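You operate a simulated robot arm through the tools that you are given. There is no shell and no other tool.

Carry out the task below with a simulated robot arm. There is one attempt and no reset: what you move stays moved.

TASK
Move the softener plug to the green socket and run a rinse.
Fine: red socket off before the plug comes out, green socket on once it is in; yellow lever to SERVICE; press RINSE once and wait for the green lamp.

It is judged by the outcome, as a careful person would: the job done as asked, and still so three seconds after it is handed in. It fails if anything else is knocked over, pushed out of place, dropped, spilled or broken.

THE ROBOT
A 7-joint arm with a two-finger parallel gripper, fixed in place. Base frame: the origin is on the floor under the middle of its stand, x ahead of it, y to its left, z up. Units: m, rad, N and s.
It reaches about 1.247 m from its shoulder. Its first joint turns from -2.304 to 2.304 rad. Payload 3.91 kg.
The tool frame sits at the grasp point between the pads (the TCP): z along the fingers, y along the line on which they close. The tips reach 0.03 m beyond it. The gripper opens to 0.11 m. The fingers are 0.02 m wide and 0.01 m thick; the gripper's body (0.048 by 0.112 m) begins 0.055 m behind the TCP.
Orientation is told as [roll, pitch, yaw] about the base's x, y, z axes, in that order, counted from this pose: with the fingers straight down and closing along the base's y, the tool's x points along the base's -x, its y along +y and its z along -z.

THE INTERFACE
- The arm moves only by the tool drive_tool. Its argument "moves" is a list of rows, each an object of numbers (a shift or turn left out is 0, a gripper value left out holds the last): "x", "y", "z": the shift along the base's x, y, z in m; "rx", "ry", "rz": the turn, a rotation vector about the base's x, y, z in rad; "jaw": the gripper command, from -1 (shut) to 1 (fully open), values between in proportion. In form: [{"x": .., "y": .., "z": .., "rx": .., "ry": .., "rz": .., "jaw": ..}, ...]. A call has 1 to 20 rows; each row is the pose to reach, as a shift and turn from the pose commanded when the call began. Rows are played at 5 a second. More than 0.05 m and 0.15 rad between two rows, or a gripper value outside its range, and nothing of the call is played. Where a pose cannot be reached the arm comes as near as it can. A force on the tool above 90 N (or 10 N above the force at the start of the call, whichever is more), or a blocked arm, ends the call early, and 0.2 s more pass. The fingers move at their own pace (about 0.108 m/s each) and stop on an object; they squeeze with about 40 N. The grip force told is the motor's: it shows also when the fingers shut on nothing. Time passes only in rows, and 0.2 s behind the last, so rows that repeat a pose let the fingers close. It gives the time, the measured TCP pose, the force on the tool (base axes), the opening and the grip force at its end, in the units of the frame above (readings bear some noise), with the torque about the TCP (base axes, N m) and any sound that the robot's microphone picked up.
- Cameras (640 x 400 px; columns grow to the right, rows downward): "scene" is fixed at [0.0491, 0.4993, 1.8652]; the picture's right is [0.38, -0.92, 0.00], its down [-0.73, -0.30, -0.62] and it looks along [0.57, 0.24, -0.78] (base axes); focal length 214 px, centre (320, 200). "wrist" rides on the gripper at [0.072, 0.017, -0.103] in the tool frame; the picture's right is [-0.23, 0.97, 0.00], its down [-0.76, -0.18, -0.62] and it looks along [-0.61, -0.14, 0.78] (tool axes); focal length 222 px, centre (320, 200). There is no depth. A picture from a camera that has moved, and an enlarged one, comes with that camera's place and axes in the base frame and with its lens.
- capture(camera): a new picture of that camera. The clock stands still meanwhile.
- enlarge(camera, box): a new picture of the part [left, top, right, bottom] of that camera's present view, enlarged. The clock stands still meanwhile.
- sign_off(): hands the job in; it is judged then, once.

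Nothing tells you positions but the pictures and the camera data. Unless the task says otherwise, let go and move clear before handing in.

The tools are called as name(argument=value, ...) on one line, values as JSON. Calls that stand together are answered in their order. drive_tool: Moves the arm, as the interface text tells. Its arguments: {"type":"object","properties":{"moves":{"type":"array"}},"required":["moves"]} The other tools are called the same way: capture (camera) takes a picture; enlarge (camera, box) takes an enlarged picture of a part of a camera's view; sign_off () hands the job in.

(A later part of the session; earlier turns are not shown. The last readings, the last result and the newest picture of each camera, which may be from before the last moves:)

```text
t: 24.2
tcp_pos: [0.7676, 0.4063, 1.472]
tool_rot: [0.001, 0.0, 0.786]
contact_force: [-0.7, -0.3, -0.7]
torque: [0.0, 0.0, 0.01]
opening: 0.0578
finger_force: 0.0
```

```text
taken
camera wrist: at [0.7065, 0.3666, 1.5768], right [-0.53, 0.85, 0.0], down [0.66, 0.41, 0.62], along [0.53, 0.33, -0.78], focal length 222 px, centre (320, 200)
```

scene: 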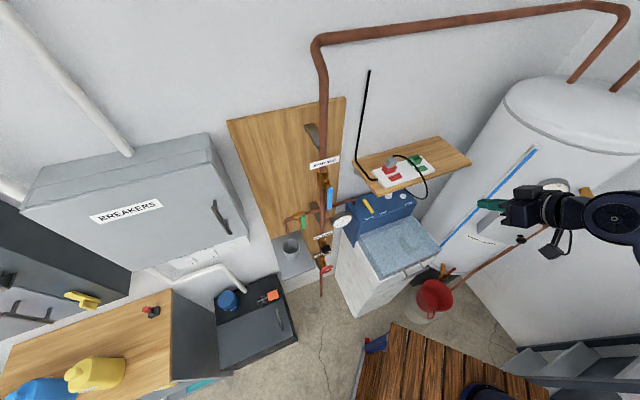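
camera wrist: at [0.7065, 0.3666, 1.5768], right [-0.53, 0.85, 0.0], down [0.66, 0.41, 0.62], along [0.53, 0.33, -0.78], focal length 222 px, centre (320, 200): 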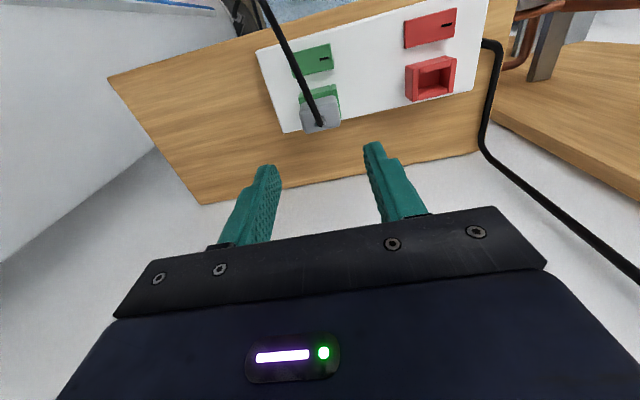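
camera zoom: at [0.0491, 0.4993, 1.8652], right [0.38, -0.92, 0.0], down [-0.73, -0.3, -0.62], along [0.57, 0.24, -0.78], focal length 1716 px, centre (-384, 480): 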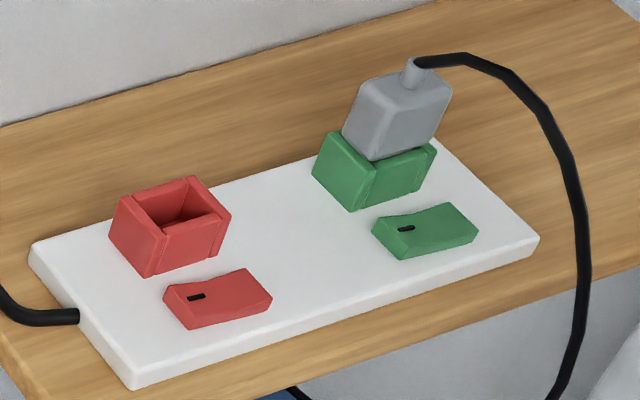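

The plug is seated and standing upright in the green socket, just as it was in the red. Next I'll back out, close the fingers and tilt 45° again to press the green rocker's raised, marked end.

drive_tool(moves=[{"x": -0.03, "y": -0.026, "z": 0.01}, {"x": -0.06, "y": -0.052, "z": 0.02, "jaw": -1}, {"x": -0.09, "y": -0.078, "z": 0.028}, {"x": -0.12, "y": -0.105, "z": 0.028}, {"x": -0.152, "y": -0.1329, "z": 0.028}, {"x": -0.152, "y": -0.1329, "z": 0.028, "rx": 0.0925, "ry": -0.0925}, {"x": -0.152, "y": -0.1329, "z": 0.028, "rx": 0.185, "ry": -0.185}, {"x": -0.152, "y": -0.1329, "z": 0.028, "rx": 0.2775, "ry": -0.2775}, {"x": -0.152, "y": -0.1329, "z": 0.028, "rx": 0.37, "ry": -0.37}, {"x": -0.152, "y": -0.1329, "z": 0.028, "rx": 0.4625, "ry": -0.4625}, {"x": -0.152, "y": -0.1329, "z": 0.028, "rx": 0.5553, "ry": -0.5553}, {"x": -0.152, "y": -0.1329, "z": 0.028, "rx": 0.5553, "ry": -0.5553}])

capture(camera="wrist")

enlarge(camera="wrist", box=[240, 50, 432, 170])

enlarge(camera="scene", box=[352, 135, 480, 215])

```text
t: 26.8
tcp_pos: [0.6136, 0.2716, 1.5005]
tool_rot: [0.0, -0.787, 0.786]
contact_force: [0.1, -0.2, -0.3]
torque: [0.01, 0.01, 0.01]
opening: 0.0001
finger_force: 37.6
```

```text
taken
camera wrist: at [0.515, 0.1949, 1.5241], right [-0.57, 0.8, 0.16], down [0.19, -0.06, 0.98], along [0.79, 0.59, -0.12], focal length 222 px, centre (320, 200)
```

wrist: 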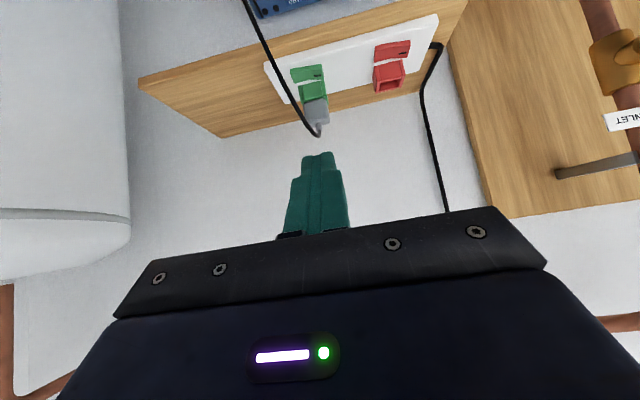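

```text
3.33 times, centred on (336, 110) of wrist
camera zoom: at [0.515, 0.1949, 1.5241], right [-0.57, 0.8, 0.16], down [0.19, -0.06, 0.98], along [0.79, 0.59, -0.12], focal length 740 px, centre (267, 500)
```

zoom: 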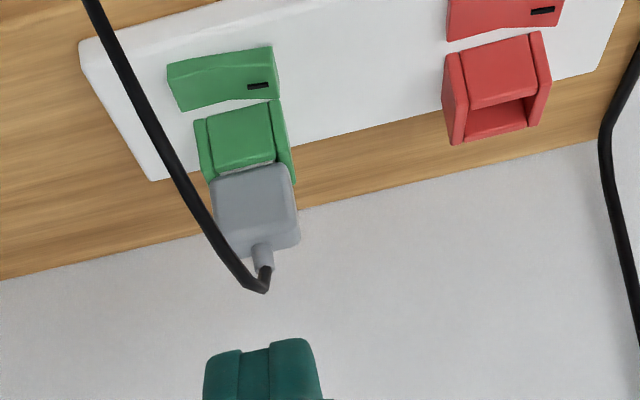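

```text
5.00 times, centred on (416, 175) of scene
camera zoom: at [0.0491, 0.4993, 1.8652], right [0.38, -0.92, 0.0], down [-0.73, -0.3, -0.62], along [0.57, 0.24, -0.78], focal length 1072 px, centre (-160, 325)
```

zoom: 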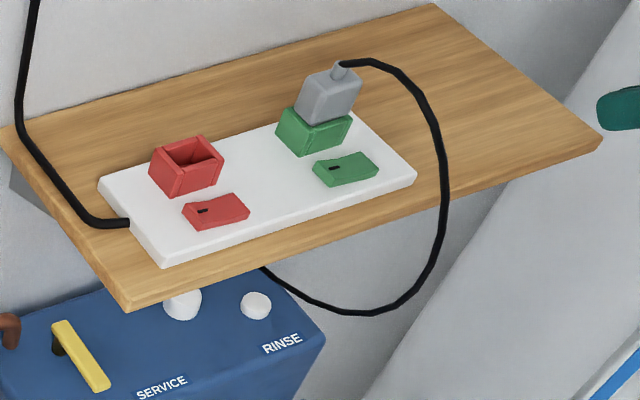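

The cable now hangs to the right of the green rocker, and the path at l≈0.156 from the front is clear. I'll advance to just above the marked end.

drive_tool(moves=[{"x": 0.0245, "y": 0.0235, "z": -0.035}, {"x": 0.0485, "y": 0.0465, "z": -0.07}, {"x": 0.072, "y": 0.07, "z": -0.105}, {"x": 0.0865, "y": 0.0845, "z": -0.125}, {"x": 0.0965, "y": 0.0945, "z": -0.14}, {"x": 0.0965, "y": 0.0945, "z": -0.14}])

enlarge(camera="wrist", box=[230, 70, 422, 190])

enlarge(camera="scene", box=[368, 140, 464, 200])

```text
t: 28.2
tcp_pos: [0.7086, 0.3666, 1.3604]
tool_rot: [0.001, -0.785, 0.786]
contact_force: [0.2, 0.0, 0.3]
torque: [0.08, -0.02, -0.03]
opening: 0.0
finger_force: 37.7
```

```text
3.33 times, centred on (326, 130) of wrist
camera zoom: at [0.6101, 0.2896, 1.3841], right [-0.57, 0.8, 0.16], down [0.19, -0.06, 0.98], along [0.79, 0.59, -0.12], focal length 740 px, centre (300, 433)
```

zoom: 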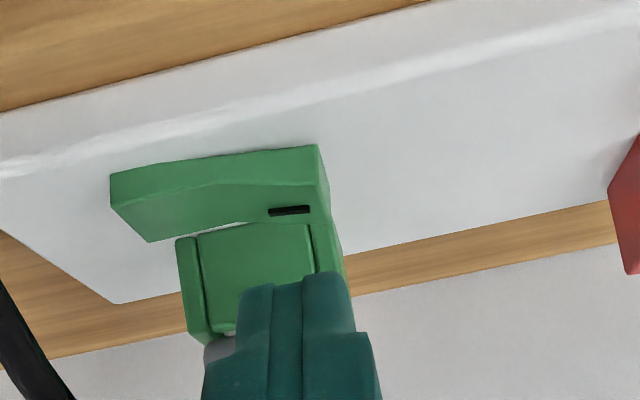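

```text
6.67 times, centred on (416, 170) of scene
camera zoom: at [0.0491, 0.4993, 1.8652], right [0.38, -0.92, 0.0], down [-0.73, -0.3, -0.62], along [0.57, 0.24, -0.78], focal length 1430 px, centre (-320, 400)
```

zoom: 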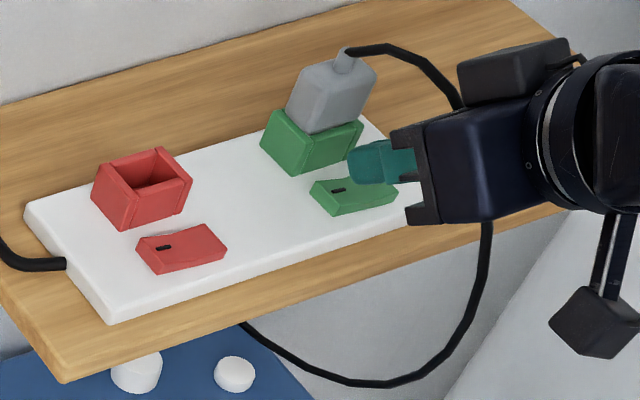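

The tip is above the marked end and does not touch anything. I'll press down in small steps, as I did for the red rocker.

drive_tool(moves=[{"x": 0.0074, "y": 0.0074, "z": -0.005}, {"x": 0.0074, "y": 0.0074, "z": -0.01}, {"x": 0.0074, "y": 0.0074, "z": -0.013}, {"x": 0.0074, "y": 0.0074, "z": -0.016}, {"x": 0.0074, "y": 0.0074, "z": -0.018}, {"x": 0.0074, "y": 0.0074, "z": -0.0205}, {"x": 0.0074, "y": 0.0074, "z": -0.0205}])

enlarge(camera="wrist", box=[230, 70, 422, 190])

```text
t: 29.8
tcp_pos: [0.7172, 0.3746, 1.3409]
tool_rot: [0.0, -0.788, 0.785]
contact_force: [-0.9, 2.2, 12.9]
torque: [0.12, -0.16, 0.1]
opening: 0.0
finger_force: 37.3
```

```text
3.33 times, centred on (326, 130) of wrist
camera zoom: at [0.6189, 0.2972, 1.3648], right [-0.58, 0.8, 0.16], down [0.19, -0.06, 0.98], along [0.79, 0.59, -0.12], focal length 740 px, centre (300, 433)
```

zoom: 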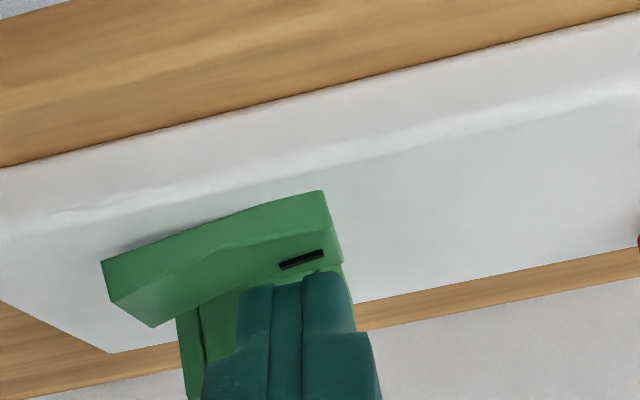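

The green rocker has flipped to on. I'll retreat the same way and confirm from a distance.

drive_tool(moves=[{"z": 0.01}, {"x": -0.01, "y": -0.01, "z": 0.025}, {"x": -0.03, "y": -0.03, "z": 0.045}, {"x": -0.06, "y": -0.06, "z": 0.06}, {"x": -0.09, "y": -0.09, "z": 0.06}, {"x": -0.12, "y": -0.12, "z": 0.06}, {"x": -0.15, "y": -0.15, "z": 0.06}, {"x": -0.18, "y": -0.18, "z": 0.06}, {"x": -0.18, "y": -0.18, "z": 0.06}])

capture(camera="wrist")

enlarge(camera="scene", box=[340, 135, 468, 215])

```text
t: 31.8
tcp_pos: [0.5391, 0.1933, 1.3986]
tool_rot: [0.002, -0.785, 0.784]
contact_force: [-0.1, 0.6, 0.2]
torque: [0.0, -0.01, 0.0]
opening: 0.0001
finger_force: 37.7
```

```text
taken
camera wrist: at [0.4408, 0.1168, 1.4231], right [-0.57, 0.8, 0.16], down [0.2, -0.06, 0.98], along [0.79, 0.59, -0.12], focal length 222 px, centre (320, 200)
```

wrist: 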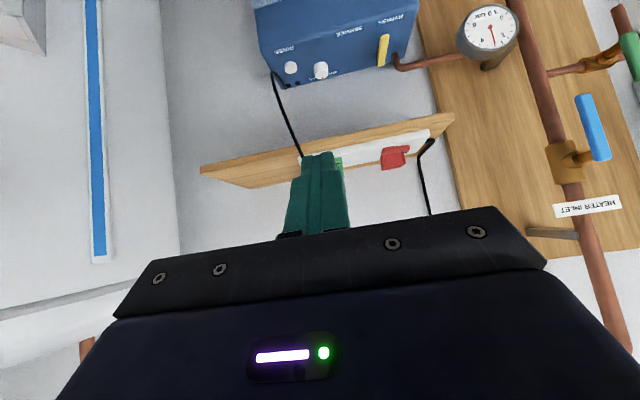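

```text
5.00 times, centred on (404, 175) of scene
camera zoom: at [0.0491, 0.4993, 1.8652], right [0.38, -0.92, 0.0], down [-0.73, -0.3, -0.62], along [0.57, 0.24, -0.78], focal length 1072 px, centre (-100, 325)
```

zoom: 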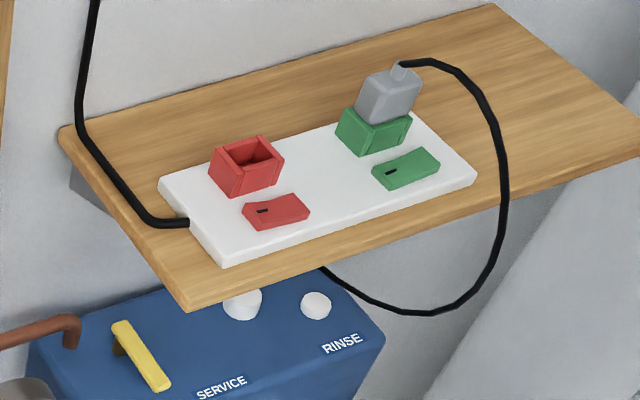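

The sockets are done, with red off and empty and green on with the plug in. I'll zoom in on the valve head, its lever, button and lamps.

enlarge(camera="wrist", box=[240, 0, 430, 110])

enlarge(camera="scene", box=[340, 180, 436, 240])

```text
3.37 times, centred on (335, 55) of wrist
camera zoom: at [0.4408, 0.1168, 1.4231], right [-0.57, 0.8, 0.16], down [0.2, -0.06, 0.98], along [0.79, 0.59, -0.12], focal length 748 px, centre (270, 688)
```

zoom: 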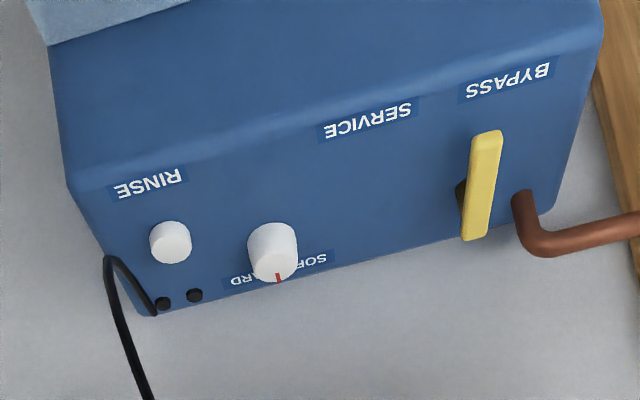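

```text
6.67 times, centred on (388, 210) of scene
camera zoom: at [0.0491, 0.4993, 1.8652], right [0.38, -0.92, 0.0], down [-0.73, -0.3, -0.62], along [0.57, 0.24, -0.78], focal length 1430 px, centre (-133, 133)
```

zoom: 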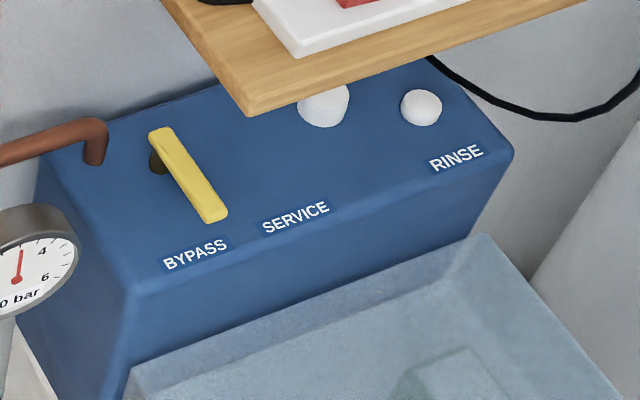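

The lever's pivot is near its rear end (l≈0.025, d≈0.107) and its tip points straight out toward BYPASS. I'll move left in front of the head, drop below shelf level and flatten the approach to about 30°.

drive_tool(moves=[{"x": -0.028, "y": 0.028}, {"x": -0.056, "y": 0.056}, {"x": -0.084, "y": 0.084, "z": -0.02}, {"x": -0.1114, "y": 0.1114, "z": -0.05}, {"x": -0.1114, "y": 0.1114, "z": -0.09, "rx": 0.0926, "ry": -0.0926}, {"x": -0.1114, "y": 0.1114, "z": -0.13, "rx": 0.1852, "ry": -0.1852}, {"x": -0.1114, "y": 0.1114, "z": -0.17, "rx": 0.1852, "ry": -0.1852}, {"x": -0.1114, "y": 0.1114, "z": -0.2, "rx": 0.1852, "ry": -0.1852}, {"x": -0.1114, "y": 0.1114, "z": -0.2, "rx": 0.1852, "ry": -0.1852}])

capture(camera="wrist")

capture(camera="scene")

```text
t: 33.8
tcp_pos: [0.4257, 0.304, 1.1999]
tool_rot: [0.0, -1.047, 0.785]
contact_force: [0.2, -0.6, 0.0]
torque: [0.02, 0.02, 0.01]
opening: 0.0001
finger_force: 37.9
```

```text
taken
camera wrist: at [0.3262, 0.2269, 1.1908], right [-0.61, 0.77, 0.2], down [0.01, -0.24, 0.97], along [0.79, 0.59, 0.13], focal length 222 px, centre (320, 200)
```

wrist: 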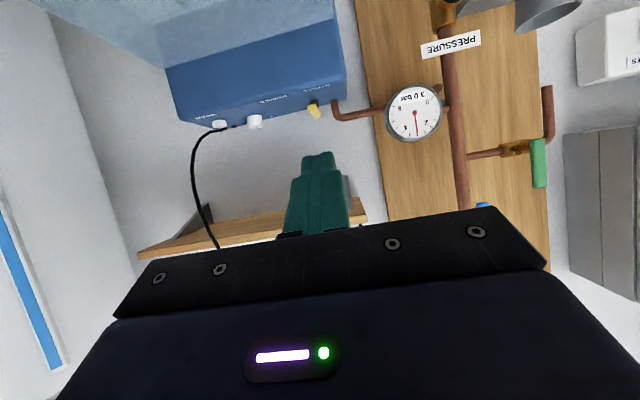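

```text
taken
```

scene: 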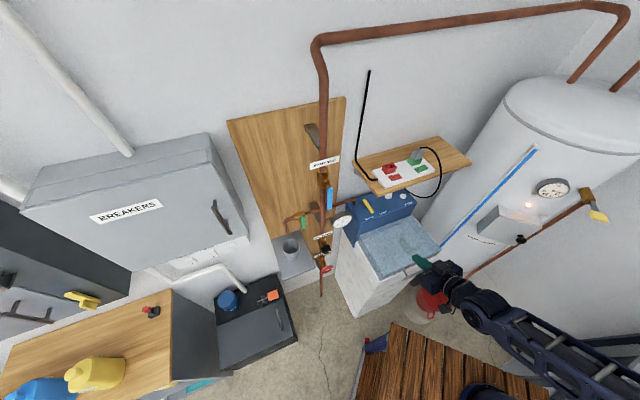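

enlarge(camera="wrist", box=[160, 40, 384, 180])

enlarge(camera="scene", box=[330, 170, 490, 270])

```text
2.86 times, centred on (272, 110) of wrist
camera zoom: at [0.3262, 0.2269, 1.1908], right [-0.61, 0.77, 0.2], down [0.01, -0.24, 0.97], along [0.79, 0.59, 0.13], focal length 635 px, centre (457, 457)
```

zoom: 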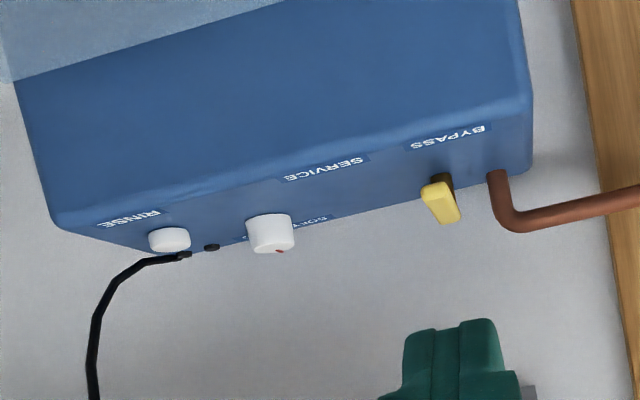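

```text
4.00 times, centred on (410, 220) of scene
camera zoom: at [0.0491, 0.4993, 1.8652], right [0.38, -0.92, 0.0], down [-0.73, -0.3, -0.62], along [0.57, 0.24, -0.78], focal length 858 px, centre (-40, 120)
```

zoom: 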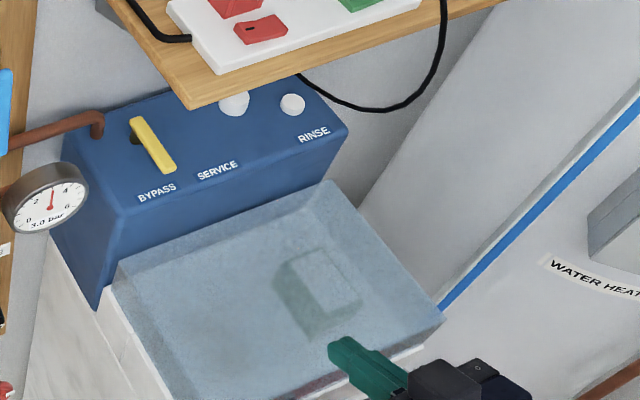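

enlarge(camera="wrist", box=[288, 80, 352, 120])

enlarge(camera="wrist", box=[190, 95, 270, 145])

enlarge(camera="scene", box=[340, 190, 404, 230])

```text
10.00 times, centred on (320, 100) of wrist
camera zoom: at [0.3262, 0.2269, 1.1908], right [-0.61, 0.77, 0.2], down [0.01, -0.24, 0.97], along [0.79, 0.59, 0.13], focal length 2221 px, centre (320, 1200)
```

zoom: 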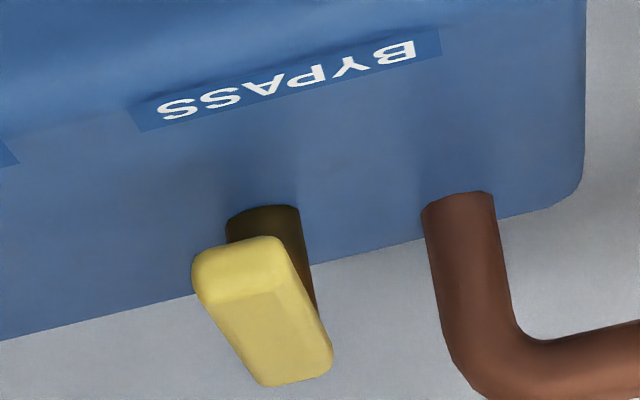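

```text
8.00 times, centred on (230, 120) of wrist
camera zoom: at [0.3262, 0.2269, 1.1908], right [-0.61, 0.77, 0.2], down [0.01, -0.24, 0.97], along [0.79, 0.59, 0.13], focal length 1777 px, centre (1040, 840)
```

zoom: 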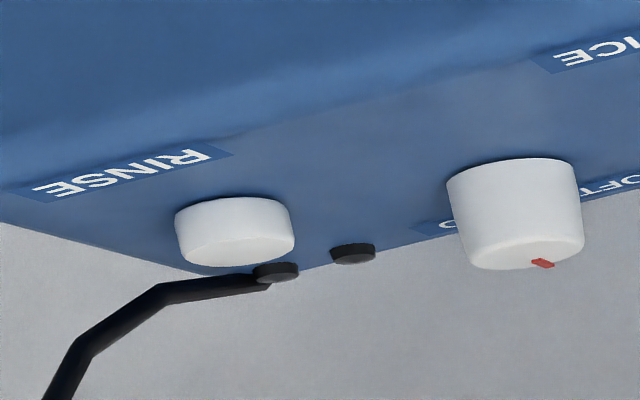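

```text
10.00 times, centred on (372, 210) of scene
camera zoom: at [0.0491, 0.4993, 1.8652], right [0.38, -0.92, 0.0], down [-0.73, -0.3, -0.62], along [0.57, 0.24, -0.78], focal length 2145 px, centre (-200, 100)
```

zoom: 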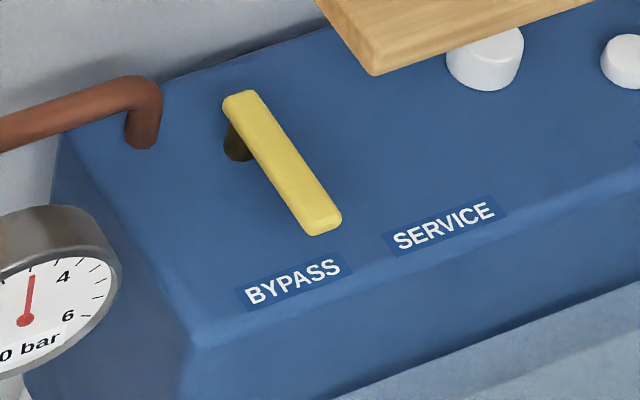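

I now have a clear view of the lever: a yellow bar at z≈1.074–1.084 on a dark post at its rear, so it swings horizontally. I'll bring the closed fingers in under the shelf, left of the lever, and stop short to check.

drive_tool(moves=[{"x": 0.028, "y": 0.029, "z": -0.02}, {"x": 0.057, "y": 0.058, "z": -0.04}, {"x": 0.085, "y": 0.087, "z": -0.055}, {"x": 0.114, "y": 0.116, "z": -0.07}, {"x": 0.1419, "y": 0.1447, "z": -0.08}, {"x": 0.1419, "y": 0.1447, "z": -0.08}])

capture(camera="wrist")

enlarge(camera="scene", box=[324, 180, 420, 240])

```text
t: 35.2
tcp_pos: [0.5673, 0.4511, 1.1179]
tool_rot: [0.0, -1.048, 0.785]
contact_force: [0.5, 0.5, 0.5]
torque: [-0.02, 0.01, 0.0]
opening: 0.0
finger_force: 37.9
```

```text
taken
camera wrist: at [0.4676, 0.3732, 1.1085], right [-0.61, 0.77, 0.2], down [0.01, -0.24, 0.97], along [0.79, 0.59, 0.14], focal length 222 px, centre (320, 200)
```

wrist: 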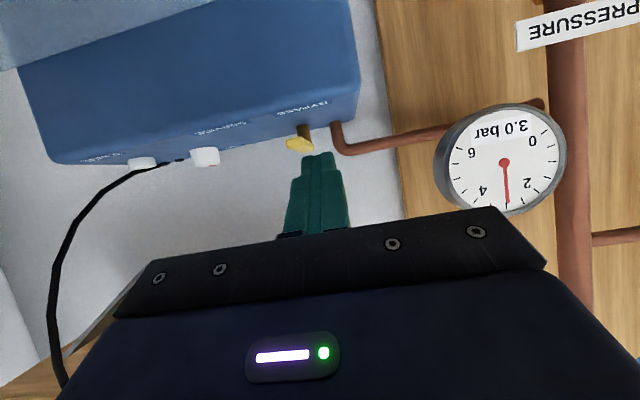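

```text
6.67 times, centred on (372, 210) of scene
camera zoom: at [0.0491, 0.4993, 1.8652], right [0.38, -0.92, 0.0], down [-0.73, -0.3, -0.62], along [0.57, 0.24, -0.78], focal length 1430 px, centre (-27, 133)
```

zoom: 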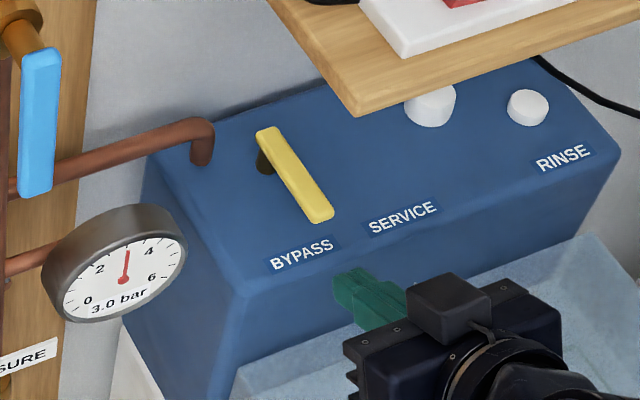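

The fingers are lined up left of the lever with room to the gauge. I'll move in beside it.

drive_tool(moves=[{"x": 0.015, "y": 0.014, "z": -0.01}, {"x": 0.03, "y": 0.028, "z": -0.02}, {"x": 0.045, "y": 0.042, "z": -0.028}, {"x": 0.0582, "y": 0.0556, "z": -0.0322}, {"x": 0.0582, "y": 0.0556, "z": -0.0322}])

capture(camera="wrist")

enlarge(camera="scene", box=[324, 180, 420, 240])

```text
t: 36.4
tcp_pos: [0.6277, 0.5039, 1.086]
tool_rot: [0.001, -1.048, 0.785]
contact_force: [0.5, 0.3, -0.6]
torque: [-0.02, -0.02, 0.02]
opening: 0.0001
finger_force: 37.1
```

```text
taken
camera wrist: at [0.528, 0.4263, 1.0769], right [-0.61, 0.77, 0.2], down [0.01, -0.24, 0.97], along [0.79, 0.59, 0.13], focal length 222 px, centre (320, 200)
```

wrist: 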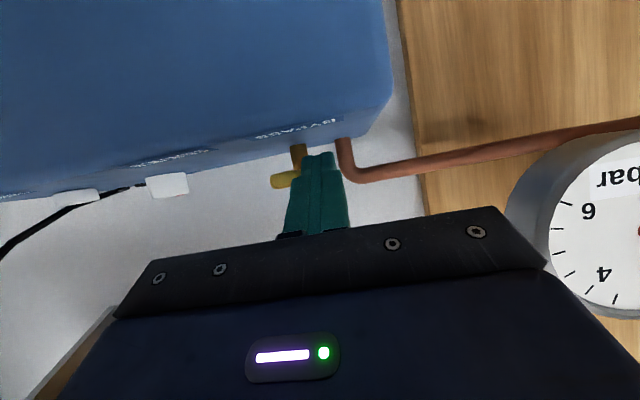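

```text
6.67 times, centred on (372, 210) of scene
camera zoom: at [0.0491, 0.4993, 1.8652], right [0.38, -0.92, 0.0], down [-0.73, -0.3, -0.62], along [0.57, 0.24, -0.78], focal length 1430 px, centre (-27, 133)
```

zoom: 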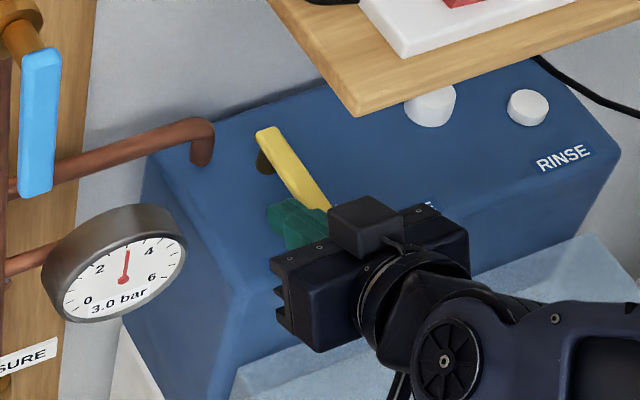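

The fingers are beside the lever. I'll sweep right along an arc about the pivot, first to roughly 30°, and check how it moves.

drive_tool(moves=[{"x": 0.006, "y": -0.0053}, {"x": 0.0134, "y": -0.012}, {"x": 0.0209, "y": -0.018}, {"x": 0.0268, "y": -0.0209}, {"x": 0.0268, "y": -0.0209}])

capture(camera="wrist")

enlarge(camera="scene", box=[324, 180, 420, 240])

```text
t: 37.6
tcp_pos: [0.6546, 0.4861, 1.0873]
tool_rot: [0.0, -1.047, 0.785]
contact_force: [0.0, 1.2, 0.1]
torque: [0.0, -0.02, -0.01]
opening: 0.0001
finger_force: 38.0
```

```text
taken
camera wrist: at [0.5546, 0.4076, 1.0782], right [-0.61, 0.77, 0.2], down [0.01, -0.24, 0.97], along [0.79, 0.59, 0.14], focal length 222 px, centre (320, 200)
```

wrist: 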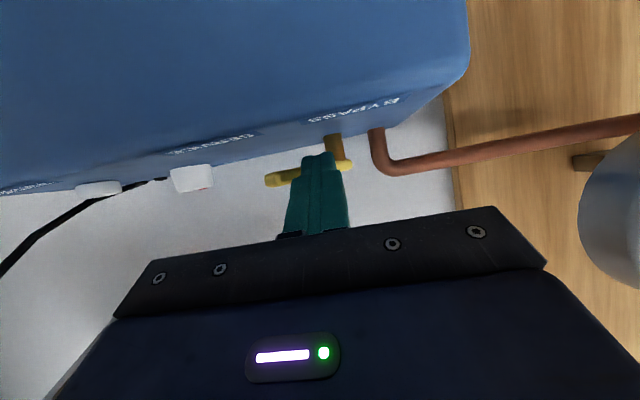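

```text
6.67 times, centred on (372, 210) of scene
camera zoom: at [0.0491, 0.4993, 1.8652], right [0.38, -0.92, 0.0], down [-0.73, -0.3, -0.62], along [0.57, 0.24, -0.78], focal length 1430 px, centre (-27, 133)
```

zoom: 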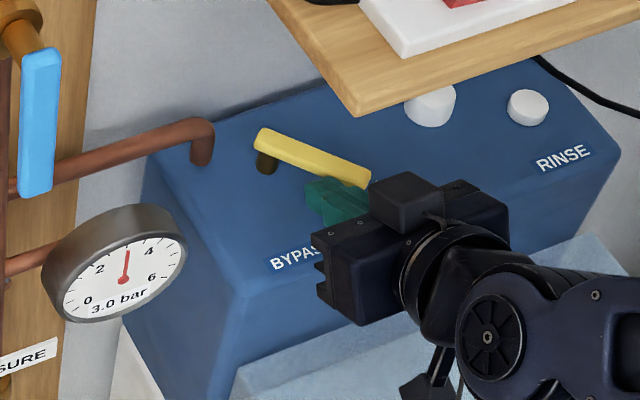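

The lever swings freely and is now about halfway. I'll continue the arc gently and watch for a stop.

drive_tool(moves=[{"x": 0.005, "y": -0.0025}, {"x": 0.0095, "y": -0.0045}, {"x": 0.0128, "y": -0.0032}, {"x": 0.0128, "y": -0.0032}])

capture(camera="wrist")

enlarge(camera="scene", box=[324, 180, 420, 240])

```text
t: 38.6
tcp_pos: [0.6663, 0.4814, 1.0887]
tool_rot: [0.0, -1.048, 0.784]
contact_force: [0.0, 0.6, -0.4]
torque: [0.02, 0.01, -0.02]
opening: 0.0
finger_force: 37.9
```

```text
taken
camera wrist: at [0.5671, 0.4036, 1.0788], right [-0.61, 0.77, 0.2], down [0.01, -0.24, 0.97], along [0.79, 0.59, 0.13], focal length 222 px, centre (320, 200)
```

wrist: 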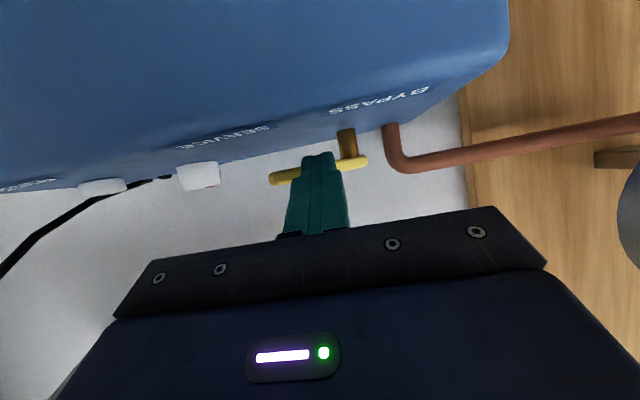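

```text
6.67 times, centred on (372, 210) of scene
camera zoom: at [0.0491, 0.4993, 1.8652], right [0.38, -0.92, 0.0], down [-0.73, -0.3, -0.62], along [0.57, 0.24, -0.78], focal length 1430 px, centre (-27, 133)
```

zoom: 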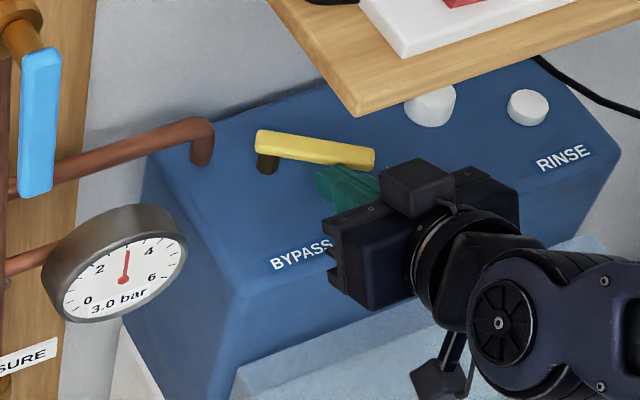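

The lever is at about 55° with almost no force and no stop yet. I'll continue in short steps, watching for the end of travel.

drive_tool(moves=[{"x": 0.004, "y": 0.0}, {"x": 0.008, "y": 0.0005}, {"x": 0.008, "y": 0.0005}])

enlarge(camera="scene", box=[324, 180, 420, 240])

enlarge(camera="wrist", box=[180, 60, 404, 200])

```text
t: 39.4
tcp_pos: [0.6738, 0.4821, 1.0888]
tool_rot: [0.0, -1.047, 0.786]
contact_force: [0.5, -0.5, 0.5]
torque: [0.01, -0.01, 0.0]
opening: 0.0
finger_force: 37.4
```

```text
6.67 times, centred on (372, 210) of scene
camera zoom: at [0.0491, 0.4993, 1.8652], right [0.38, -0.92, 0.0], down [-0.73, -0.3, -0.62], along [0.57, 0.24, -0.78], focal length 1430 px, centre (-27, 133)
```

zoom: 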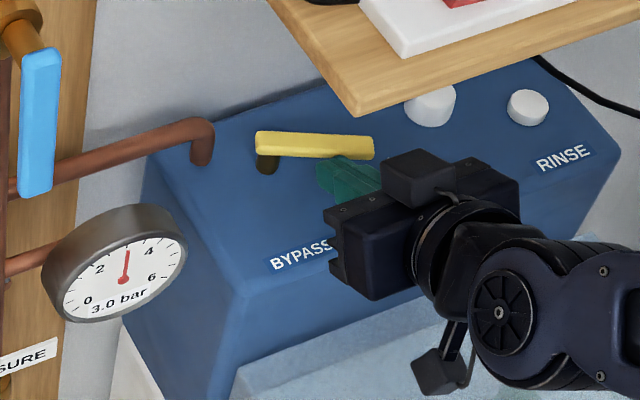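

```text
2.86 times, centred on (292, 130) of wrist
camera zoom: at [0.574, 0.4047, 1.0796], right [-0.61, 0.77, 0.2], down [0.01, -0.24, 0.97], along [0.79, 0.59, 0.14], focal length 635 px, centre (400, 400)
```

zoom: 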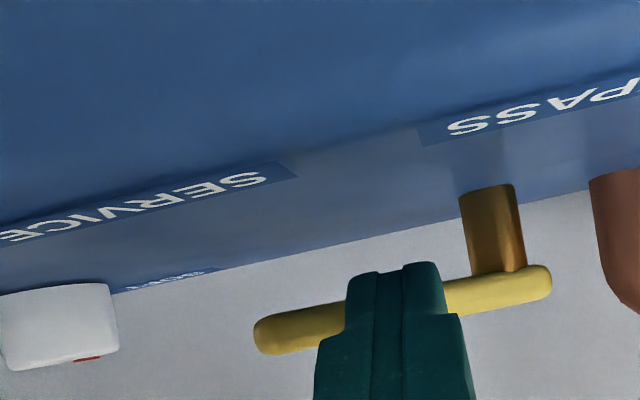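

The lever is now at roughly 62°, still moving freely. I'll keep following the arc in short steps.

drive_tool(moves=[{"x": 0.004, "y": 0.0015}, {"x": 0.008, "y": 0.004}, {"x": 0.008, "y": 0.004}])

enlarge(camera="scene", box=[324, 180, 420, 240])

```text
t: 40.2
tcp_pos: [0.6811, 0.4879, 1.087]
tool_rot: [0.0, -1.048, 0.786]
contact_force: [-0.1, -0.1, 0.3]
torque: [0.0, 0.02, 0.01]
opening: 0.0
finger_force: 37.5
```

```text
6.67 times, centred on (372, 210) of scene
camera zoom: at [0.0491, 0.4993, 1.8652], right [0.38, -0.92, 0.0], down [-0.73, -0.3, -0.62], along [0.57, 0.24, -0.78], focal length 1430 px, centre (-27, 133)
```

zoom: 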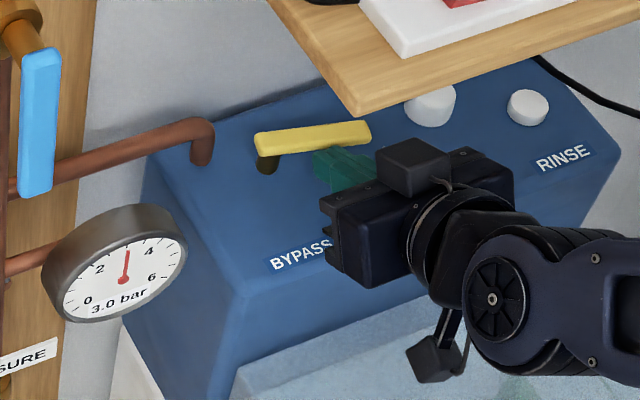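

drive_tool(moves=[{"x": 0.0035, "y": 0.003}, {"x": 0.007, "y": 0.006}, {"x": 0.007, "y": 0.006}])

enlarge(camera="scene", box=[324, 180, 420, 240])

```text
t: 41.0
tcp_pos: [0.6888, 0.4918, 1.0888]
tool_rot: [-0.001, -1.047, 0.786]
contact_force: [-0.6, -0.5, -0.5]
torque: [-0.02, 0.03, 0.02]
opening: 0.0005
finger_force: 38.4
```

```text
6.67 times, centred on (372, 210) of scene
camera zoom: at [0.0491, 0.4993, 1.8652], right [0.38, -0.92, 0.0], down [-0.73, -0.3, -0.62], along [0.57, 0.24, -0.78], focal length 1430 px, centre (-27, 133)
```

zoom: 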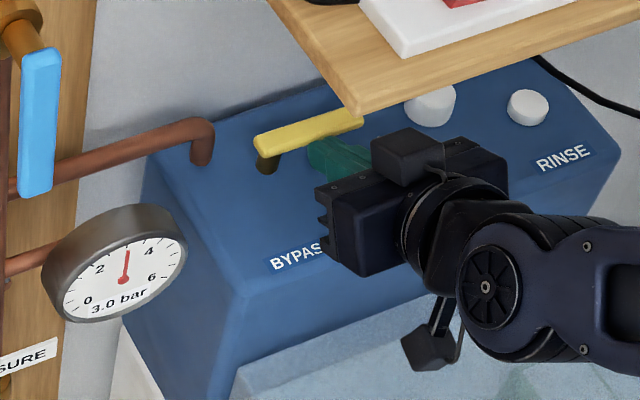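

The lever is about 82° around, nearly parallel to the head, and still has no stop. I'll take smaller steps now.

drive_tool(moves=[{"x": 0.0025, "y": 0.0025}, {"x": 0.0045, "y": 0.0045}, {"x": 0.0045, "y": 0.0045}])

enlarge(camera="scene", box=[324, 180, 420, 240])

enlarge(camera="wrist", box=[180, 60, 404, 200])

```text
t: 41.6
tcp_pos: [0.6902, 0.4923, 1.0872]
tool_rot: [0.0, -1.043, 0.785]
contact_force: [-37.9, -42.1, 18.7]
torque: [0.06, -0.16, -0.07]
opening: 0.0
finger_force: 38.1
stopped in row 3: the force on the tool passed its limit at 96 N (the readings are from after the stop); the commanded pose is now the measured one
```

```text
6.67 times, centred on (372, 210) of scene
camera zoom: at [0.0491, 0.4993, 1.8652], right [0.38, -0.92, 0.0], down [-0.73, -0.3, -0.62], along [0.57, 0.24, -0.78], focal length 1430 px, centre (-27, 133)
```

zoom: 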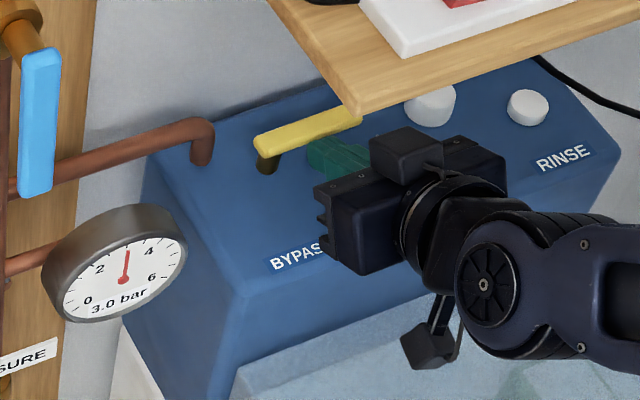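

```text
2.86 times, centred on (292, 130) of wrist
camera zoom: at [0.5898, 0.4146, 1.0789], right [-0.61, 0.77, 0.2], down [0.02, -0.23, 0.97], along [0.79, 0.59, 0.13], focal length 635 px, centre (400, 400)
```

zoom: 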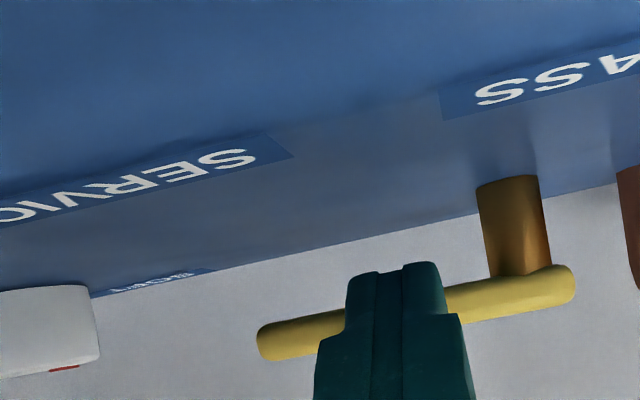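

The lever has reached its end stop, lying fully over at SERVICE. I'll back straight off and verify it stays there.

drive_tool(moves=[{"x": -0.004, "y": -0.004}, {"x": -0.02, "y": -0.02, "z": 0.003}, {"x": -0.05, "y": -0.05, "z": 0.015}, {"x": -0.08, "y": -0.08, "z": 0.03}, {"x": -0.11, "y": -0.11, "z": 0.045}, {"x": -0.14, "y": -0.14, "z": 0.06}, {"x": -0.17, "y": -0.17, "z": 0.08}, {"x": -0.2, "y": -0.2, "z": 0.1}, {"x": -0.2, "y": -0.2, "z": 0.1}])

enlarge(camera="scene", box=[324, 180, 420, 240])

capture(camera="wrist")

```text
t: 43.6
tcp_pos: [0.492, 0.2936, 1.1878]
tool_rot: [0.002, -1.04, 0.784]
contact_force: [-0.4, -0.2, 1.8]
torque: [-0.05, 0.0, -0.01]
opening: 0.0001
finger_force: 37.4
```

```text
6.67 times, centred on (372, 210) of scene
camera zoom: at [0.0491, 0.4993, 1.8652], right [0.38, -0.92, 0.0], down [-0.73, -0.3, -0.62], along [0.57, 0.24, -0.78], focal length 1430 px, centre (-27, 133)
```

zoom: 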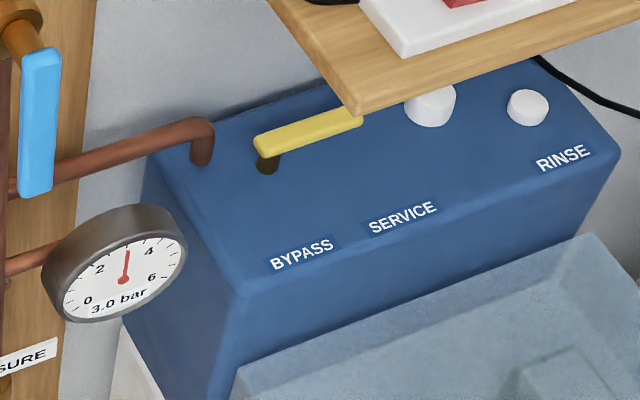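

```text
taken
camera wrist: at [0.3921, 0.2168, 1.1796], right [-0.61, 0.77, 0.2], down [0.02, -0.23, 0.97], along [0.79, 0.59, 0.13], focal length 222 px, centre (320, 200)
```

wrist: 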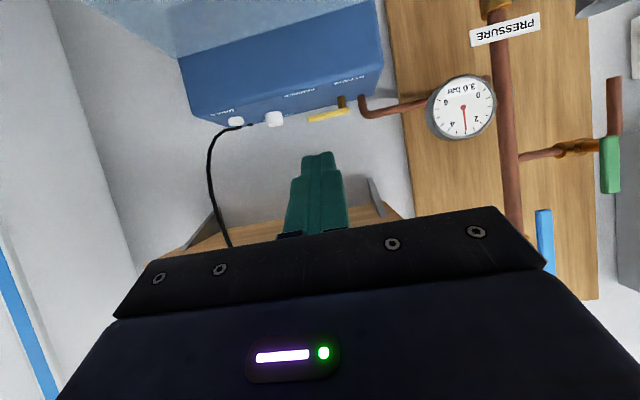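

The lever stays at its stop in the SERVICE position. Before pressing RINSE I need the exact shape of the cable hanging near the button.

enlarge(camera="wrist", box=[170, 90, 298, 250])

enlarge(camera="scene", box=[372, 140, 452, 230])

enlarge(camera="wrist", box=[210, 80, 370, 140])

```text
2.50 times, centred on (234, 170) of wrist
camera zoom: at [0.3921, 0.2168, 1.1796], right [-0.61, 0.77, 0.2], down [0.02, -0.23, 0.97], along [0.79, 0.59, 0.13], focal length 555 px, centre (535, 275)
```

zoom: 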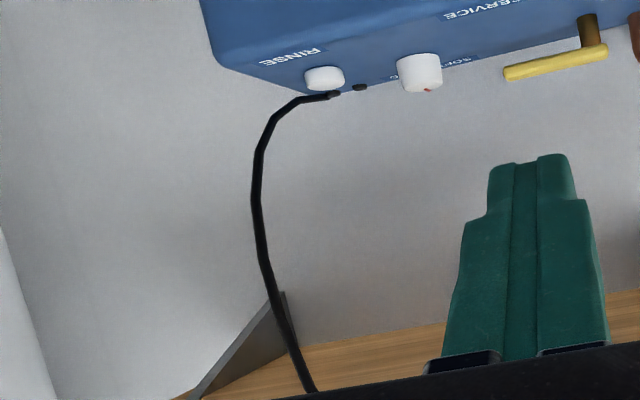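

```text
4.44 times, centred on (412, 185) of scene
camera zoom: at [0.0491, 0.4993, 1.8652], right [0.38, -0.92, 0.0], down [-0.73, -0.3, -0.62], along [0.57, 0.24, -0.78], focal length 953 px, centre (-89, 267)
```

zoom: 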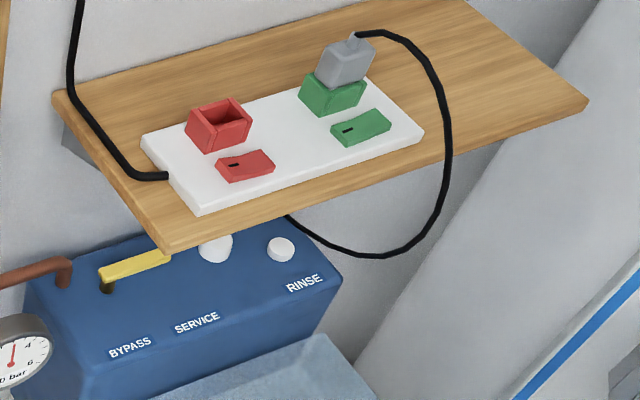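

```text
4.00 times, centred on (290, 110) of wrist
camera zoom: at [0.3921, 0.2168, 1.1796], right [-0.61, 0.77, 0.2], down [0.02, -0.23, 0.97], along [0.79, 0.59, 0.13], focal length 888 px, centre (440, 560)
```

zoom: 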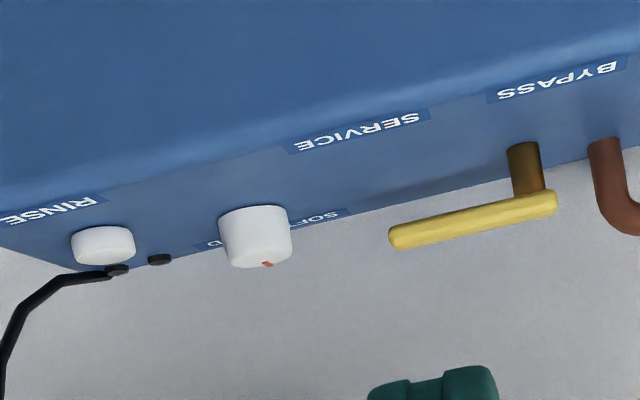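

The cable hangs at about l=0.25, just right of the RINSE button, so coming straight in would push it. I'll turn the heading to point along base +x so the gripper comes from the left and stays clear.

drive_tool(moves=[{"x": 0.02, "y": 0.015, "rz": -0.131}, {"x": 0.04, "y": 0.03, "rz": -0.262}, {"x": 0.06, "y": 0.045, "rz": -0.393}, {"x": 0.08, "y": 0.06, "rz": -0.524}, {"x": 0.1, "y": 0.075, "rz": -0.655}, {"x": 0.12, "y": 0.0894, "rz": -0.784}, {"x": 0.12, "y": 0.0894, "rz": -0.784}])

capture(camera="wrist")

capture(camera="scene")

```text
t: 45.2
tcp_pos: [0.6111, 0.385, 1.1847]
tool_rot: [0.001, -1.039, 0.002]
contact_force: [6.2, -5.1, -1.0]
torque: [0.19, 0.23, 0.32]
opening: 0.0001
finger_force: 37.9
```

```text
taken
camera wrist: at [0.4863, 0.4009, 1.1762], right [0.11, 0.97, 0.2], down [-0.15, -0.18, 0.97], along [0.98, -0.14, 0.13], focal length 222 px, centre (320, 200)
```

wrist: 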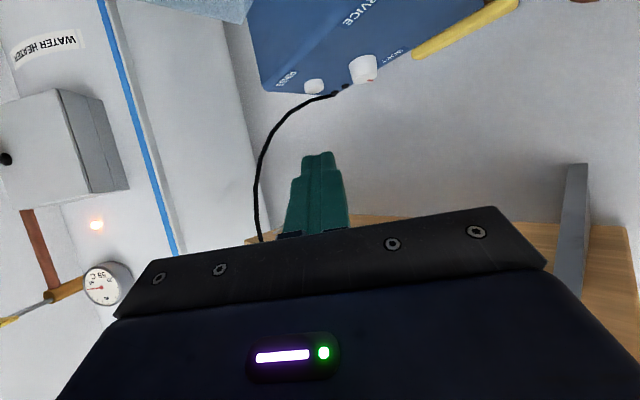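

```text
taken
```

scene: 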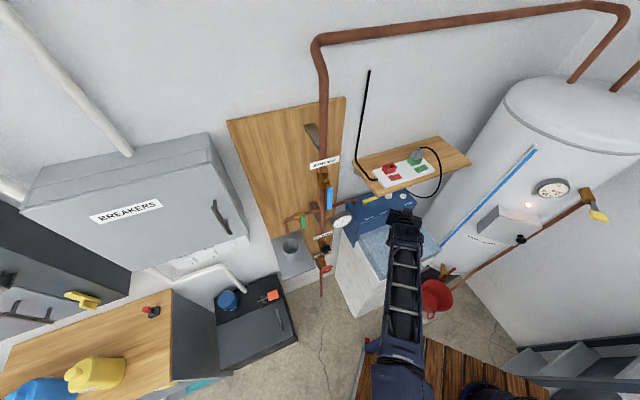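

There's an unexpected reading of about 8 N on the tool, so I'll look closely for what it's touching before moving.

enlarge(camera="scene", box=[320, 170, 464, 260])

enlarge(camera="scene", box=[320, 220, 480, 400])

drive_tool(moves=[{"x": 0.0}])

```text
4.44 times, centred on (392, 215) of scene
camera zoom: at [0.0491, 0.4993, 1.8652], right [0.38, -0.92, 0.0], down [-0.73, -0.3, -0.62], along [0.57, 0.24, -0.78], focal length 953 px, centre (0, 133)
```

zoom: 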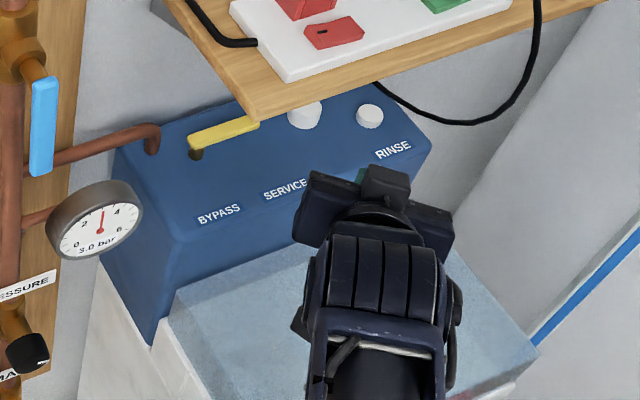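

```text
2.22 times, centred on (400, 310) of scene
camera zoom: at [0.0491, 0.4993, 1.8652], right [0.38, -0.92, 0.0], down [-0.73, -0.3, -0.62], along [0.57, 0.24, -0.78], focal length 477 px, centre (142, -44)
```

zoom: 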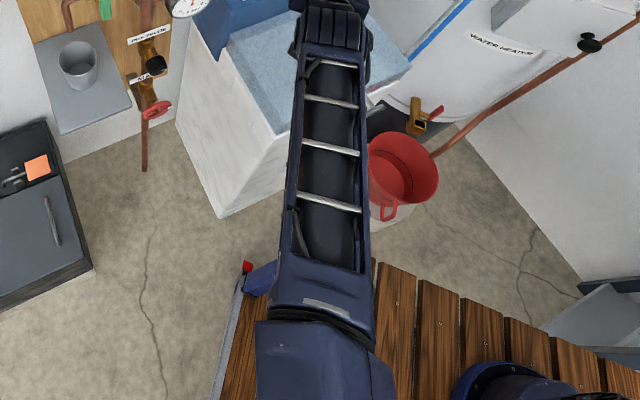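

```text
t: 45.6
tcp_pos: [0.6119, 0.3835, 1.1855]
tool_rot: [0.001, -1.041, -0.001]
contact_force: [0.4, 0.4, 0.2]
torque: [-0.01, -0.02, 0.02]
opening: 0.0001
finger_force: 37.8
```

The reading has settled to zero, so it was only the arm swinging. I'll advance toward the button, staying above the panel, and look again.

drive_tool(moves=[{"x": 0.03, "z": -0.02}, {"x": 0.06, "z": -0.04}, {"x": 0.09, "z": -0.06}, {"x": 0.108, "z": -0.07}, {"x": 0.108, "z": -0.07}, {"x": 0.108, "z": -0.07}])

capture(camera="wrist")

enlarge(camera="wrist", box=[220, 60, 412, 180])

enlarge(camera="scene", box=[340, 170, 452, 240])

```text
t: 47.0
tcp_pos: [0.7177, 0.3839, 1.1159]
tool_rot: [0.0, -1.04, 0.001]
contact_force: [-1.2, 0.5, -0.8]
torque: [0.0, -0.03, 0.0]
opening: 0.0003
finger_force: 37.4
```

```text
taken
camera wrist: at [0.5927, 0.4005, 1.107], right [0.11, 0.97, 0.2], down [-0.15, -0.18, 0.97], along [0.98, -0.14, 0.13], focal length 222 px, centre (320, 200)
```

wrist: 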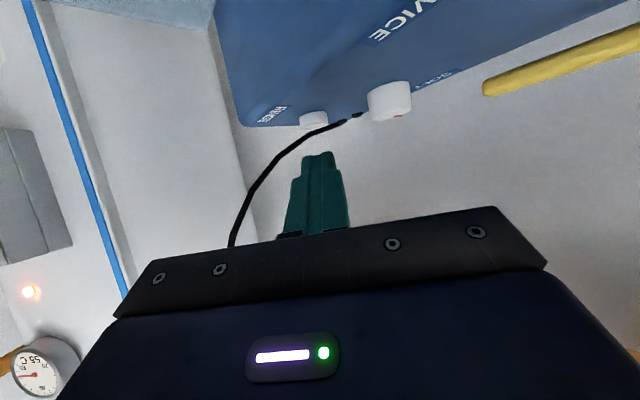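

```text
3.33 times, centred on (316, 120) of wrist
camera zoom: at [0.5927, 0.4005, 1.107], right [0.11, 0.97, 0.2], down [-0.15, -0.18, 0.97], along [0.98, -0.14, 0.13], focal length 740 px, centre (333, 467)
```

zoom: 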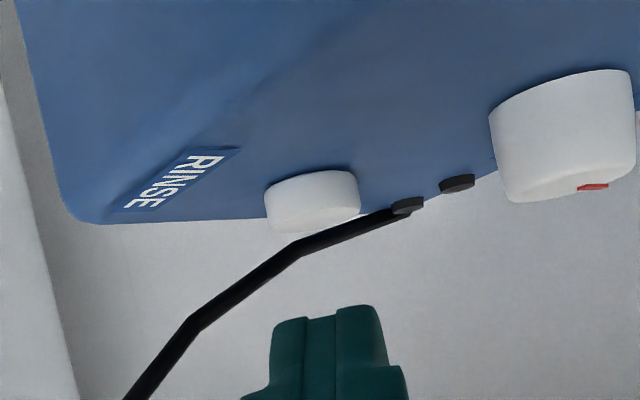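

```text
5.71 times, centred on (396, 205) of scene
camera zoom: at [0.0491, 0.4993, 1.8652], right [0.38, -0.92, 0.0], down [-0.73, -0.3, -0.62], along [0.57, 0.24, -0.78], focal length 1226 px, centre (-114, 171)
```

zoom: 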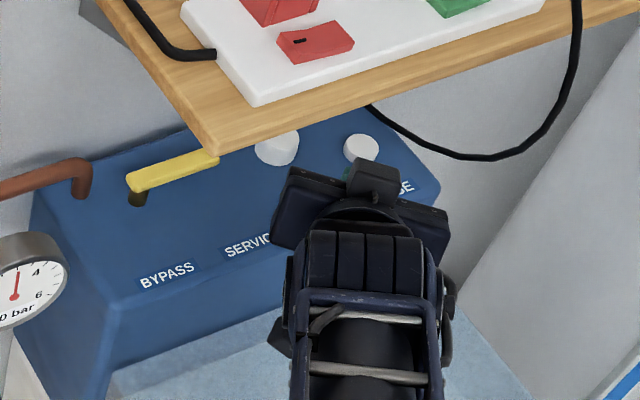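

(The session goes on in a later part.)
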